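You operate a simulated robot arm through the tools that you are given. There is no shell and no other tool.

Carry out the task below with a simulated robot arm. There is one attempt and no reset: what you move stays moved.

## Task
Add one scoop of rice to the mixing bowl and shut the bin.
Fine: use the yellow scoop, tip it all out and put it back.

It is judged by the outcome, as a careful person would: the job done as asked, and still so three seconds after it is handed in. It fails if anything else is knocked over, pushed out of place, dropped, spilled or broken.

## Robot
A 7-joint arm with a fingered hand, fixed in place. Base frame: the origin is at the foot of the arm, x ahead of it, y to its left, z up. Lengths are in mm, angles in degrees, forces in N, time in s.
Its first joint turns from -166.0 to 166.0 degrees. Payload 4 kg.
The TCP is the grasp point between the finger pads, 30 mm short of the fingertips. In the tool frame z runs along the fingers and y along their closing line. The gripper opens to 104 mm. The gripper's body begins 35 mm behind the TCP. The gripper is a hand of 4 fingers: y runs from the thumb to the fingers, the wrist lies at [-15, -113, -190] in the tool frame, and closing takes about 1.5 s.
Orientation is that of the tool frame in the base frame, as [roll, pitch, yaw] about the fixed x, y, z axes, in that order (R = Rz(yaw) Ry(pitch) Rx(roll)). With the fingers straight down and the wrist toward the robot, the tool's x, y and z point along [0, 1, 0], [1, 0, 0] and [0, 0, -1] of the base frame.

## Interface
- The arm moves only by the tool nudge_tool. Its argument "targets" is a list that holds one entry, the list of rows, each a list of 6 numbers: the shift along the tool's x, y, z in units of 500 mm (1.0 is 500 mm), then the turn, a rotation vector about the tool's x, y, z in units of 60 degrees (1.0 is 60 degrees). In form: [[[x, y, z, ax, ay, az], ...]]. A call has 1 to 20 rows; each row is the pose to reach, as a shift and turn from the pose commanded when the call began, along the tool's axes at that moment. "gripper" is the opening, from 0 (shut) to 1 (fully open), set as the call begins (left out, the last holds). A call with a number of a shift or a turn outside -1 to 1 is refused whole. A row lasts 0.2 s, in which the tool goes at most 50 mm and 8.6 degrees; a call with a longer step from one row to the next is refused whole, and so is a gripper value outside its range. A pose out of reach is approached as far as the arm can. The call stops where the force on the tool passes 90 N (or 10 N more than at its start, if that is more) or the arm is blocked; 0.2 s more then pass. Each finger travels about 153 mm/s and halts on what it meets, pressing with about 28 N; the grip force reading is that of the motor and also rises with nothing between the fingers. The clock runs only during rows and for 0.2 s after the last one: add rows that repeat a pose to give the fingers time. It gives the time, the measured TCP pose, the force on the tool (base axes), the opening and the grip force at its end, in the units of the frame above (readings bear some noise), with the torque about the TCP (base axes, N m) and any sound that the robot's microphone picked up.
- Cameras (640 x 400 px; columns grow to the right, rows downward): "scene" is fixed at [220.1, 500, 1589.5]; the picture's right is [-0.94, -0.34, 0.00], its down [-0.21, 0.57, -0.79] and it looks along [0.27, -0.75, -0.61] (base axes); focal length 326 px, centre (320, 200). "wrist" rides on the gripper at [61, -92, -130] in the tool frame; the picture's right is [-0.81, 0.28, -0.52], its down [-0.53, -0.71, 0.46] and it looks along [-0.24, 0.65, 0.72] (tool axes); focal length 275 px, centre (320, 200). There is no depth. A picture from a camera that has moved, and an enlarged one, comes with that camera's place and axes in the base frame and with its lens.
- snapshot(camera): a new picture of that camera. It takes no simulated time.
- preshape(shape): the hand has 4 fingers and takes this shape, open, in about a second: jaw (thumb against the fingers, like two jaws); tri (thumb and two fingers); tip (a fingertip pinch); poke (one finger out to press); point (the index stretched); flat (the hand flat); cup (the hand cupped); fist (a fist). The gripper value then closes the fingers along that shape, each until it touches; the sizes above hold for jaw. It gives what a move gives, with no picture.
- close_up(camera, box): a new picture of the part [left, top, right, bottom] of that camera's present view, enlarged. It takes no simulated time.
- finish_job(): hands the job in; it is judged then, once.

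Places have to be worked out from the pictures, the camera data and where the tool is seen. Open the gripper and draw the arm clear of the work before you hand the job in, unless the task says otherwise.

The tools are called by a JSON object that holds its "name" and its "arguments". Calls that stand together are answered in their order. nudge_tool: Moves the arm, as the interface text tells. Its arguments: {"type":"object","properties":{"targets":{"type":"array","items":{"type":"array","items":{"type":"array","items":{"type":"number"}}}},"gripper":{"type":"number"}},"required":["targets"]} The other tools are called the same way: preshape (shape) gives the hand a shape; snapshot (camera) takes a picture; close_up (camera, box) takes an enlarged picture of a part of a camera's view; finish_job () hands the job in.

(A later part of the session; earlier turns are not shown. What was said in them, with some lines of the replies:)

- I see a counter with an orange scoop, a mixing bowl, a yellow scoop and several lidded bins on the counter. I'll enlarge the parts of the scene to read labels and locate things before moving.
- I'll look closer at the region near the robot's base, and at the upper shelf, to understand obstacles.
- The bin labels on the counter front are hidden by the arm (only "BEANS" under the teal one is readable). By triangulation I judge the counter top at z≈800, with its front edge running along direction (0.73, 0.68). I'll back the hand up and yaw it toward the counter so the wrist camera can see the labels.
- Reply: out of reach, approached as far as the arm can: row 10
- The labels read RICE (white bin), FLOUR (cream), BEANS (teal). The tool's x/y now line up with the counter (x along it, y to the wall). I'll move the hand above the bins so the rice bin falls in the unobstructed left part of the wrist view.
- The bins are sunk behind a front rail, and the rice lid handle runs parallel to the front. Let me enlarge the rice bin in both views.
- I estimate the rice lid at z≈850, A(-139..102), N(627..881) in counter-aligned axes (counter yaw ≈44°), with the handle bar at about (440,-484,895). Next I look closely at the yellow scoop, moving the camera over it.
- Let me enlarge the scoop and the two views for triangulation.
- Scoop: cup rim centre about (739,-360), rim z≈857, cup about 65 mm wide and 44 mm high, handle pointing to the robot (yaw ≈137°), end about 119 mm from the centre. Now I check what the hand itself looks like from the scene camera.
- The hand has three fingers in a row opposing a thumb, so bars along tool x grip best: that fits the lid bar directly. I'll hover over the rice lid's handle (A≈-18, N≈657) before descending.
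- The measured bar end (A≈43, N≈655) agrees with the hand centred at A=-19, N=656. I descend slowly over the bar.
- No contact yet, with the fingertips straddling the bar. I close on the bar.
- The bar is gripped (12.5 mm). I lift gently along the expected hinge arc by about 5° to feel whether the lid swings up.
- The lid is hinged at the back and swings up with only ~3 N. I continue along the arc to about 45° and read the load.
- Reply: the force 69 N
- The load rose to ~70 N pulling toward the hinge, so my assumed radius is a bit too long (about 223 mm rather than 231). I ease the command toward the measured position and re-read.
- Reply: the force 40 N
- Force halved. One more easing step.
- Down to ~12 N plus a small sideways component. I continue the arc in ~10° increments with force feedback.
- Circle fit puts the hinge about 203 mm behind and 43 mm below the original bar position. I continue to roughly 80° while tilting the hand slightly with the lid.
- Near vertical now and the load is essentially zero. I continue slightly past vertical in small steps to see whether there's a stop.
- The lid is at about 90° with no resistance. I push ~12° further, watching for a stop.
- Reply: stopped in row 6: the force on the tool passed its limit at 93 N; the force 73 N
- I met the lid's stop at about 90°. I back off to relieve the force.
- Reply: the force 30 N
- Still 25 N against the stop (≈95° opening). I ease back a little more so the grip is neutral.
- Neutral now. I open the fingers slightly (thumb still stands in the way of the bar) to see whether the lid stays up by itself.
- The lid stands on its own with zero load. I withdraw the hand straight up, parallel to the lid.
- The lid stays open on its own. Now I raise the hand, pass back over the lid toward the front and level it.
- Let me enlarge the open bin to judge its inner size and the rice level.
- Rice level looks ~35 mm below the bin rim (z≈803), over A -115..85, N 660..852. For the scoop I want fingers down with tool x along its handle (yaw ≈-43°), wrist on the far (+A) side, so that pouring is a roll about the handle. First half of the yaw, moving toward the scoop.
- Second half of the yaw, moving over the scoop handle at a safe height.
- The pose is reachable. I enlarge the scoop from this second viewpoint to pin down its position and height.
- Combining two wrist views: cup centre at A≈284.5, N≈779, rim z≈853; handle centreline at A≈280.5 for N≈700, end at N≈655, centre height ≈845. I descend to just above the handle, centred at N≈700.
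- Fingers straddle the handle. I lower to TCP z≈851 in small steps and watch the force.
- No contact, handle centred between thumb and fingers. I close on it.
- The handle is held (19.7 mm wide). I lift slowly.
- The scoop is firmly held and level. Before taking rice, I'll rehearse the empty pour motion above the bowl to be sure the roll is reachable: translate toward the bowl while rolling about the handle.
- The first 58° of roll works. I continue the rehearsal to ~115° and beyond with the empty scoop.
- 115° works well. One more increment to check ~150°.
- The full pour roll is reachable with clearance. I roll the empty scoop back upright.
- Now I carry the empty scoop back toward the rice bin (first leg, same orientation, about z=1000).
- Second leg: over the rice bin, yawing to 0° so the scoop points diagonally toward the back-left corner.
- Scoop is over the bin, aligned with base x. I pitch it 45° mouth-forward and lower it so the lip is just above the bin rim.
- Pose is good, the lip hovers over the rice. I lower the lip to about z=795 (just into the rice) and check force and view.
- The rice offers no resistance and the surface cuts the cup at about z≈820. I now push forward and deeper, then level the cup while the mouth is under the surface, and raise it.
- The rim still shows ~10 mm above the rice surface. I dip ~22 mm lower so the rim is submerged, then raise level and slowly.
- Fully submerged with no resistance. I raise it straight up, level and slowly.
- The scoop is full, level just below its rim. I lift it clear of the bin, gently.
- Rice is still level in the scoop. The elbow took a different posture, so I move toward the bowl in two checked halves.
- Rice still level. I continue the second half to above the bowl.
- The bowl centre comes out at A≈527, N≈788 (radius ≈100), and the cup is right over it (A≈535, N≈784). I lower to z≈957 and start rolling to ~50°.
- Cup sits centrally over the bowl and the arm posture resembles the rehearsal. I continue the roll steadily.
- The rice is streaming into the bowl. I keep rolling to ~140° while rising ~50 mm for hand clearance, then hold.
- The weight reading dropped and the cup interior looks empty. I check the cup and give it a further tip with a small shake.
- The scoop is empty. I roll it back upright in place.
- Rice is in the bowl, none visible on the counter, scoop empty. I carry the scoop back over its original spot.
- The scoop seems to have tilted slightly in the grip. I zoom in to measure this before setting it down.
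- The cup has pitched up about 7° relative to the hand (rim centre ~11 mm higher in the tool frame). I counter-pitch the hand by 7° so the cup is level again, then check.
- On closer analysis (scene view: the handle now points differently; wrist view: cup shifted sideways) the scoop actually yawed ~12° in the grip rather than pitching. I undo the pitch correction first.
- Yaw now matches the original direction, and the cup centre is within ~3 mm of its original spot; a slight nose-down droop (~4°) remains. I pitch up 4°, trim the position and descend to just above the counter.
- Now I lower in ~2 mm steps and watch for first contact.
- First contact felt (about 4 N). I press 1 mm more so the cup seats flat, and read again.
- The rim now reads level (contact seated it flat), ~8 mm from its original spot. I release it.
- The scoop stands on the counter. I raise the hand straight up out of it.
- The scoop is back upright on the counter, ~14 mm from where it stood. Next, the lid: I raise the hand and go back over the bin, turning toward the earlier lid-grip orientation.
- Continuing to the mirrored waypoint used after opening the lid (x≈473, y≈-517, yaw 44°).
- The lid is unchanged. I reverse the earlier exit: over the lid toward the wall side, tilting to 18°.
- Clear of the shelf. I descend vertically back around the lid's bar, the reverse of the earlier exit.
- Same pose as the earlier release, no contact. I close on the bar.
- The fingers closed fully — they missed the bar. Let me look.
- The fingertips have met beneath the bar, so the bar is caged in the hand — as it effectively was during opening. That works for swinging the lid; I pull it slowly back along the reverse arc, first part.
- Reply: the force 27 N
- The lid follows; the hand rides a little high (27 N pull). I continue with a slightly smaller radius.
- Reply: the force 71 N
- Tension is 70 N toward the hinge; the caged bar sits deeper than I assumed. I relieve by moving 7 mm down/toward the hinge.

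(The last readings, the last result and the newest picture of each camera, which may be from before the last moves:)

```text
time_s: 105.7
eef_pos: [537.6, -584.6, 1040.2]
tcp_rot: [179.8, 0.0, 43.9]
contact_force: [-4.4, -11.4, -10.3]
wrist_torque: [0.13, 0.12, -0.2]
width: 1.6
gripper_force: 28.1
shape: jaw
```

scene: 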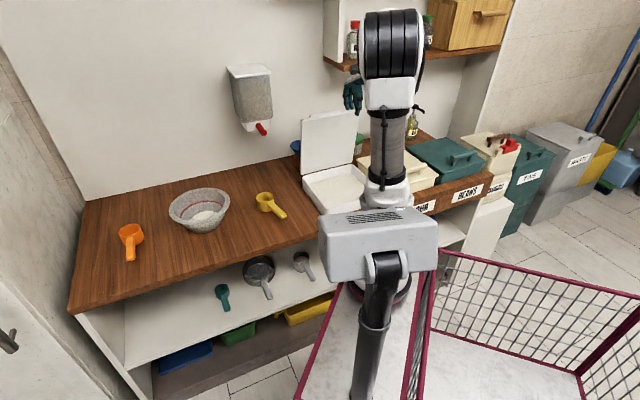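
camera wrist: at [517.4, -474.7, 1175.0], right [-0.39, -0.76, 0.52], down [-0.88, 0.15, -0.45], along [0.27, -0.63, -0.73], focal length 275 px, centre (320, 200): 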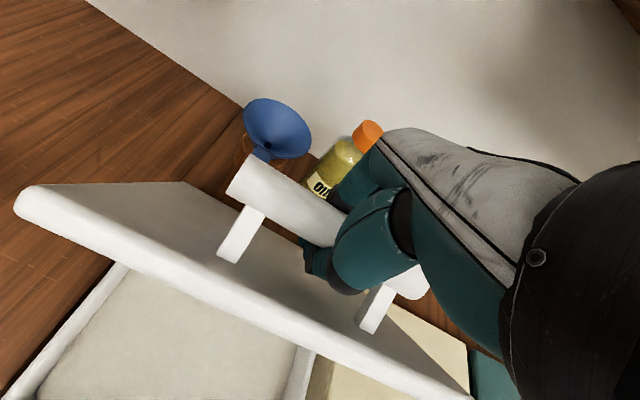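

Relieved to ~15 N. I continue the arc with the corrected centre, four steps at a time.

{"name": "nudge_tool", "arguments": {"targets": [[[-0.001, -0.0157, 0.006, 0, 0, 0], [-0.002, -0.0314, 0.013, 0, 0, 0], [-0.002, -0.0475, 0.0205, 0, 0, 0], [-0.002, -0.0636, 0.0284, 0, 0, 0], [-0.002, -0.079, 0.0374, 0, 0, 0], [-0.002, -0.0942, 0.0468, 0, 0, 0], [-0.002, -0.109, 0.0572, 0, 0, 0], [-0.002, -0.1234, 0.0678, 0, 0, 0]]]}}

{"name": "snapshot", "arguments": {"camera": "wrist"}}

```text
time_s: 107.5
eef_pos: [493.7, -540.8, 1004.9]
tcp_rot: [179.9, -0.1, 43.9]
contact_force: [14.1, -27.3, -28.8]
wrist_torque: [-0.05, -0.12, -0.17]
width: 1.8
gripper_force: 28.2
shape: jaw
```

```text
taken
camera wrist: at [474.9, -432.0, 1135.8], right [-0.39, -0.76, 0.52], down [-0.88, 0.14, -0.46], along [0.27, -0.63, -0.72], focal length 275 px, centre (320, 200)
```

wrist: 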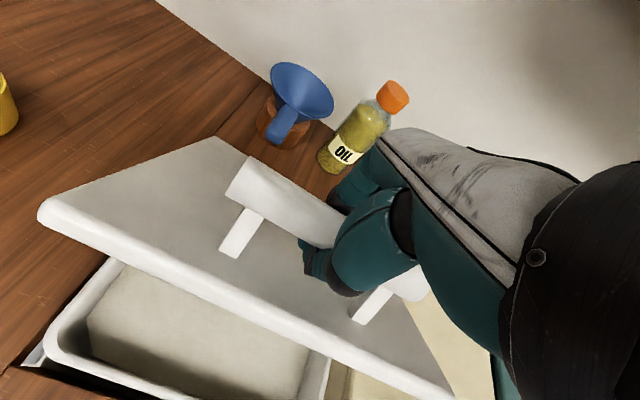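

Purely radial tension of ~40 N, so I shrink the radius 3 mm more and continue.

{"name": "nudge_tool", "arguments": {"targets": [[[-0.002, -0.0085, 0.0165, 0, 0, 0], [-0.002, -0.0228, 0.0278, 0, 0, 0], [-0.002, -0.035, 0.0405, 0, 0, 0], [-0.002, -0.0472, 0.0534, 0, 0, 0], [-0.002, -0.0582, 0.067, 0, 0, 0], [-0.002, -0.0692, 0.081, 0, 0, 0], [-0.002, -0.079, 0.0955, 0, 0, 0], [-0.002, -0.0888, 0.1106, 0, 0, 0]]]}}

{"name": "snapshot", "arguments": {"camera": "wrist"}}

{"name": "close_up", "arguments": {"camera": "scene", "box": [270, 60, 410, 220]}}

```text
time_s: 109.3
eef_pos: [463.2, -508.3, 950.3]
tcp_rot: [179.9, -0.1, 43.9]
contact_force: [11.6, -26.1, -12.9]
wrist_torque: [-0.1, -0.27, -0.2]
width: 1.8
gripper_force: 27.7
shape: jaw
```

```text
taken
camera wrist: at [443.9, -399.6, 1080.5], right [-0.39, -0.76, 0.52], down [-0.88, 0.14, -0.46], along [0.27, -0.63, -0.72], focal length 275 px, centre (320, 200)
```

wrist: 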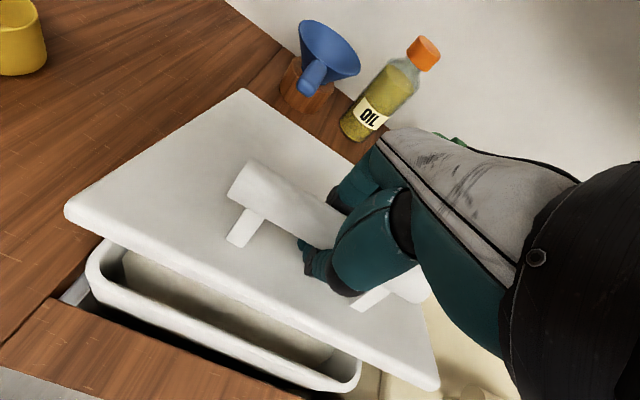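

```text
2.50 times, centred on (340, 140) of scene
camera zoom: at [220.1, 500.0, 1589.5], right [-0.94, -0.34, 0.0], down [-0.21, 0.57, -0.79], along [0.27, -0.75, -0.61], focal length 816 px, centre (270, 350)
```

zoom: 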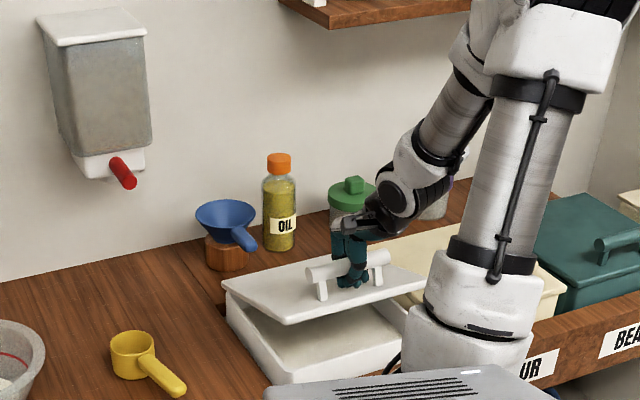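

Lid at about 20°. I continue lowering gently.

{"name": "nudge_tool", "arguments": {"targets": [[[-0.002, -0.007, 0.0162, 0, 0, 0], [-0.002, -0.014, 0.0324, 0, 0, 0], [-0.002, -0.021, 0.0485, 0, 0, 0], [-0.002, -0.0278, 0.0646, 0, 0, 0], [-0.002, -0.0335, 0.0812, 0, 0, 0], [-0.002, -0.039, 0.0978, 0, 0, 0]]]}}

{"name": "snapshot", "arguments": {"camera": "wrist"}}

```text
time_s: 110.7
eef_pos: [449.8, -495.5, 902.1]
tcp_rot: [179.9, 0.0, 44.0]
contact_force: [6.6, -5.6, 1.3]
wrist_torque: [-0.41, -0.74, -0.07]
width: 1.6
gripper_force: 28.0
shape: jaw
```

```text
taken
camera wrist: at [429.4, -385.7, 1032.0], right [-0.39, -0.76, 0.52], down [-0.88, 0.14, -0.46], along [0.27, -0.63, -0.72], focal length 275 px, centre (320, 200)
```

wrist: 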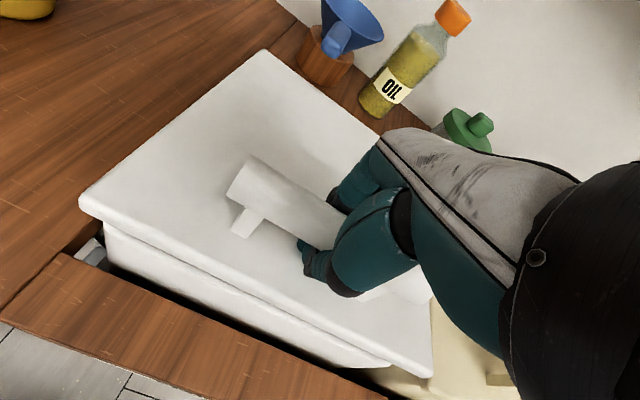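

Almost shut. A few more millimetres down.

{"name": "nudge_tool", "arguments": {"targets": [[[0, -0.002, 0.008, 0, 0, 0], [0, -0.004, 0.016, 0, 0, 0], [0, -0.006, 0.024, 0, 0, 0], [0, -0.006, 0.024, 0, 0, 0]]]}}

{"name": "snapshot", "arguments": {"camera": "wrist"}}

{"name": "close_up", "arguments": {"camera": "scene", "box": [270, 100, 410, 220]}}

```text
time_s: 111.7
eef_pos: [446.3, -492.9, 889.3]
tcp_rot: [179.9, 0.0, 44.0]
contact_force: [12.1, -6.0, 2.2]
wrist_torque: [-0.66, -1.09, -0.15]
width: 2.2
gripper_force: 27.7
shape: jaw
```

```text
taken
camera wrist: at [426.9, -383.5, 1020.0], right [-0.39, -0.76, 0.52], down [-0.88, 0.14, -0.46], along [0.27, -0.63, -0.72], focal length 275 px, centre (320, 200)
```

wrist: 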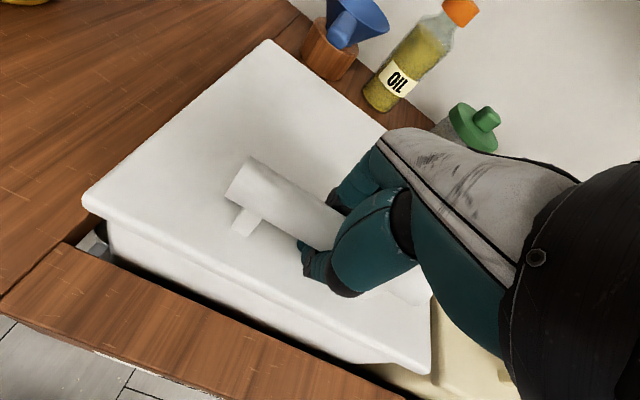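

```text
3.33 times, centred on (340, 160) of scene
camera zoom: at [220.1, 500.0, 1589.5], right [-0.94, -0.34, 0.0], down [-0.21, 0.57, -0.79], along [0.27, -0.75, -0.61], focal length 1088 px, centre (253, 333)
```

zoom: 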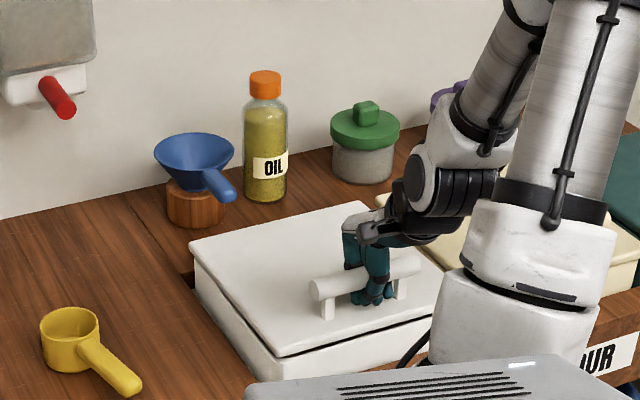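

Nearly shut — a thin seam may remain. I lower a few more millimetres, watching for upward force.

{"name": "nudge_tool", "arguments": {"targets": [[[0, -0.001, 0.005, 0, 0, 0], [0, -0.002, 0.01, 0, 0, 0], [0, -0.002, 0.01, 0, 0, 0]]]}}

{"name": "close_up", "arguments": {"camera": "scene", "box": [290, 140, 390, 220]}}

```text
time_s: 112.5
eef_pos: [445.3, -492.1, 884.7]
tcp_rot: [179.8, 0.0, 44.1]
contact_force: [10.3, -1.9, 2.6]
wrist_torque: [-0.69, -1.18, -0.12]
width: 2.1
gripper_force: 28.0
shape: jaw
```

```text
5.00 times, centred on (340, 180) of scene
camera zoom: at [220.1, 500.0, 1589.5], right [-0.94, -0.34, 0.0], down [-0.21, 0.57, -0.79], along [0.27, -0.75, -0.61], focal length 1632 px, centre (220, 300)
```

zoom: 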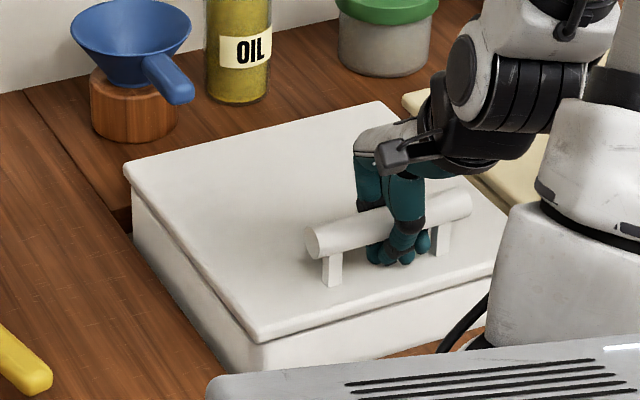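

The lid's front corner is back at its original image position (326,207.6 vs 327.5,207), so it is shut. I open the fingers.

{"name": "nudge_tool", "arguments": {"targets": [[[0, 0, -0.004, 0, 0, 0], [0, 0, -0.008, 0, 0, 0], [0, 0, -0.01, 0, 0, 0], [0, 0, -0.01, 0, 0, 0], [0, 0, -0.01, 0, 0, 0], [0, 0, -0.01, 0, 0, 0]]], "gripper": 0.9}}

{"name": "snapshot", "arguments": {"camera": "wrist"}}

{"name": "close_up", "arguments": {"camera": "scene", "box": [290, 140, 390, 220]}}

```text
time_s: 113.9
eef_pos: [445.5, -491.6, 889.5]
tcp_rot: [-180.0, 0.0, 43.9]
contact_force: [0.5, -0.6, 0.3]
wrist_torque: [0.0, 0.01, 0.03]
width: 93.7
gripper_force: 0.1
shape: jaw
```

```text
taken
camera wrist: at [426.2, -382.2, 1020.0], right [-0.39, -0.76, 0.52], down [-0.88, 0.14, -0.46], along [0.27, -0.63, -0.72], focal length 275 px, centre (320, 200)
```

wrist: 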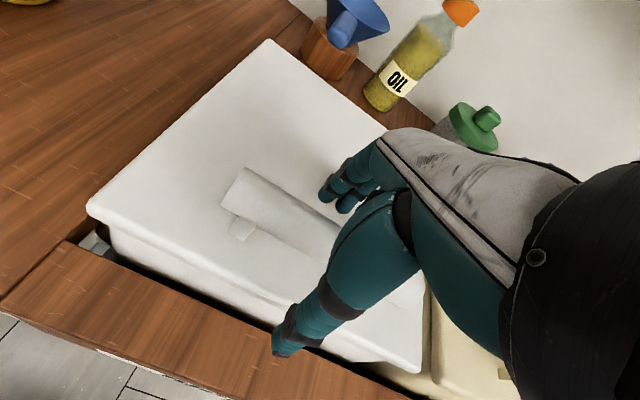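

```text
5.00 times, centred on (340, 180) of scene
camera zoom: at [220.1, 500.0, 1589.5], right [-0.94, -0.34, 0.0], down [-0.21, 0.57, -0.79], along [0.27, -0.75, -0.61], focal length 1632 px, centre (220, 300)
```

zoom: 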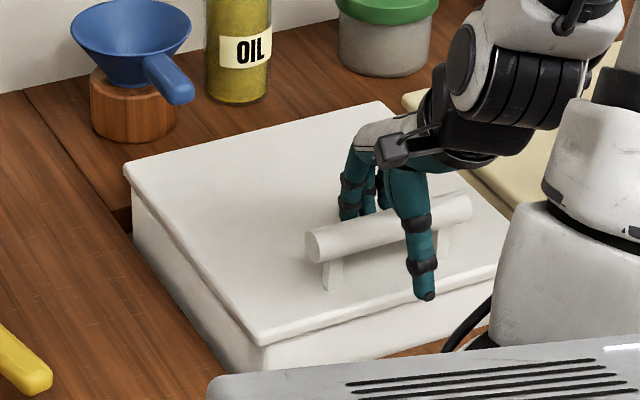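

The lid settled shut. I lift the hand straight up and clear.

{"name": "nudge_tool", "arguments": {"targets": [[[0, 0, -0.04, 0, 0, 0], [0, 0, -0.1, 0, 0, 0], [0, 0, -0.18, 0, 0, 0], [0, 0, -0.26, 0, 0, 0], [0, 0, -0.34, 0, 0, 0], [0, 0, -0.42, 0, 0, 0], [0, -0.05, -0.5, 0, 0, 0], [0, -0.12, -0.54, 0, 0, 0], [0, -0.2, -0.54, 0, 0, 0]]]}}

{"name": "snapshot", "arguments": {"camera": "scene"}}

{"name": "snapshot", "arguments": {"camera": "wrist"}}

{"name": "close_up", "arguments": {"camera": "scene", "box": [290, 130, 450, 230]}}

{"name": "close_up", "arguments": {"camera": "scene", "box": [100, 170, 300, 295]}}

```text
time_s: 115.9
eef_pos: [374.1, -417.4, 1162.2]
tcp_rot: [180.0, 0.0, 43.9]
contact_force: [0.9, 0.5, 0.2]
wrist_torque: [0.0, 0.01, 0.0]
width: 93.4
gripper_force: 0.0
shape: jaw
```

```text
taken
```

scene: 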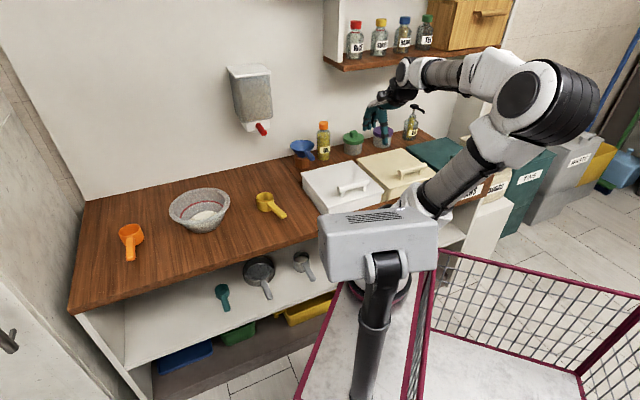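

```text
taken
camera wrist: at [355.4, -309.6, 1293.2], right [-0.39, -0.76, 0.52], down [-0.88, 0.14, -0.46], along [0.27, -0.63, -0.72], focal length 275 px, centre (320, 200)
```

wrist: 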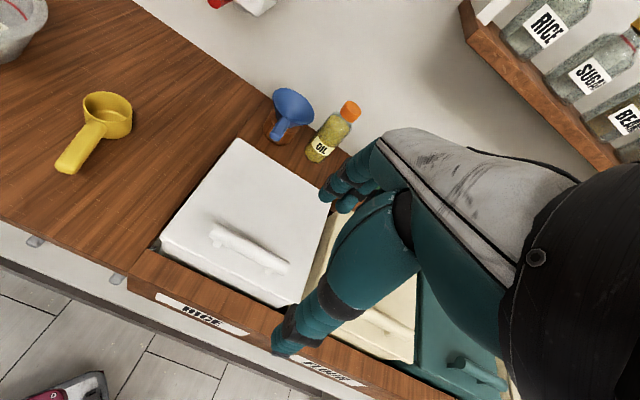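

```text
4.00 times, centred on (370, 180) of scene
camera zoom: at [220.1, 500.0, 1589.5], right [-0.94, -0.34, 0.0], down [-0.21, 0.57, -0.79], along [0.27, -0.75, -0.61], focal length 1305 px, centre (120, 280)
```

zoom: 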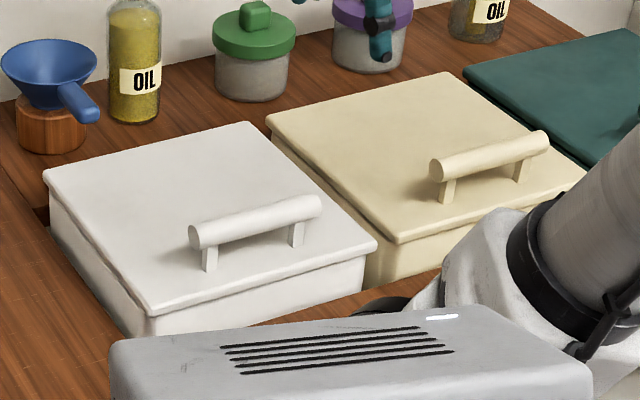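

```text
3.20 times, centred on (200, 232) of scene
camera zoom: at [220.1, 500.0, 1589.5], right [-0.94, -0.34, 0.0], down [-0.21, 0.57, -0.79], along [0.27, -0.75, -0.61], focal length 1044 px, centre (704, 96)
```

zoom: 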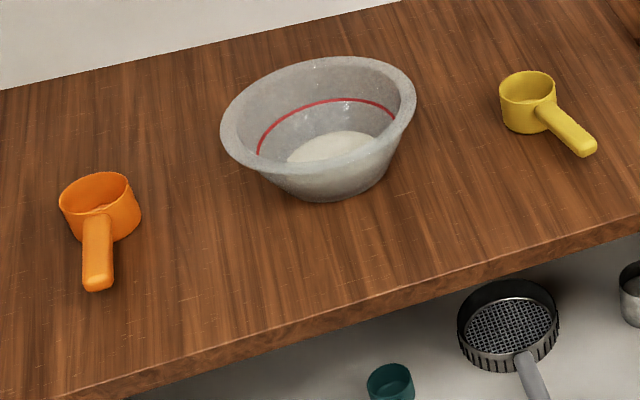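

The rice bin is shut exactly as before, one scoop of rice is in the bowl, and the yellow scoop stands empty at its place. Nothing else was disturbed, and the hand is open and clear, so I hand the job in.

{"name": "finish_job", "arguments": {}}

```text
The job is handed in.
```

The job is done and handed in: one full scoop of rice is in the mixing bowl and the rice bin lid is shut.

- **Rice:** the yellow scoop came out of the bin full to just below its rim. I tipped it out completely over the bowl and saw no rice on the counter in the pictures.
- **Scoop:** it is back upright on the counter. It stands about 14 mm from where it was, with the handle turned roughly 15° from its original direction.
- **Bin:** in the final pictures the lid sits exactly where it did at the start. While opening it I pushed briefly against its end stop and the arm's 90 N force limit stopped the move. The lid and hinge moved normally afterwards.
- **Everything else:** the bowl, the bottles, the other scoops and the other bins look unmoved. The hand is open and clear of the work.
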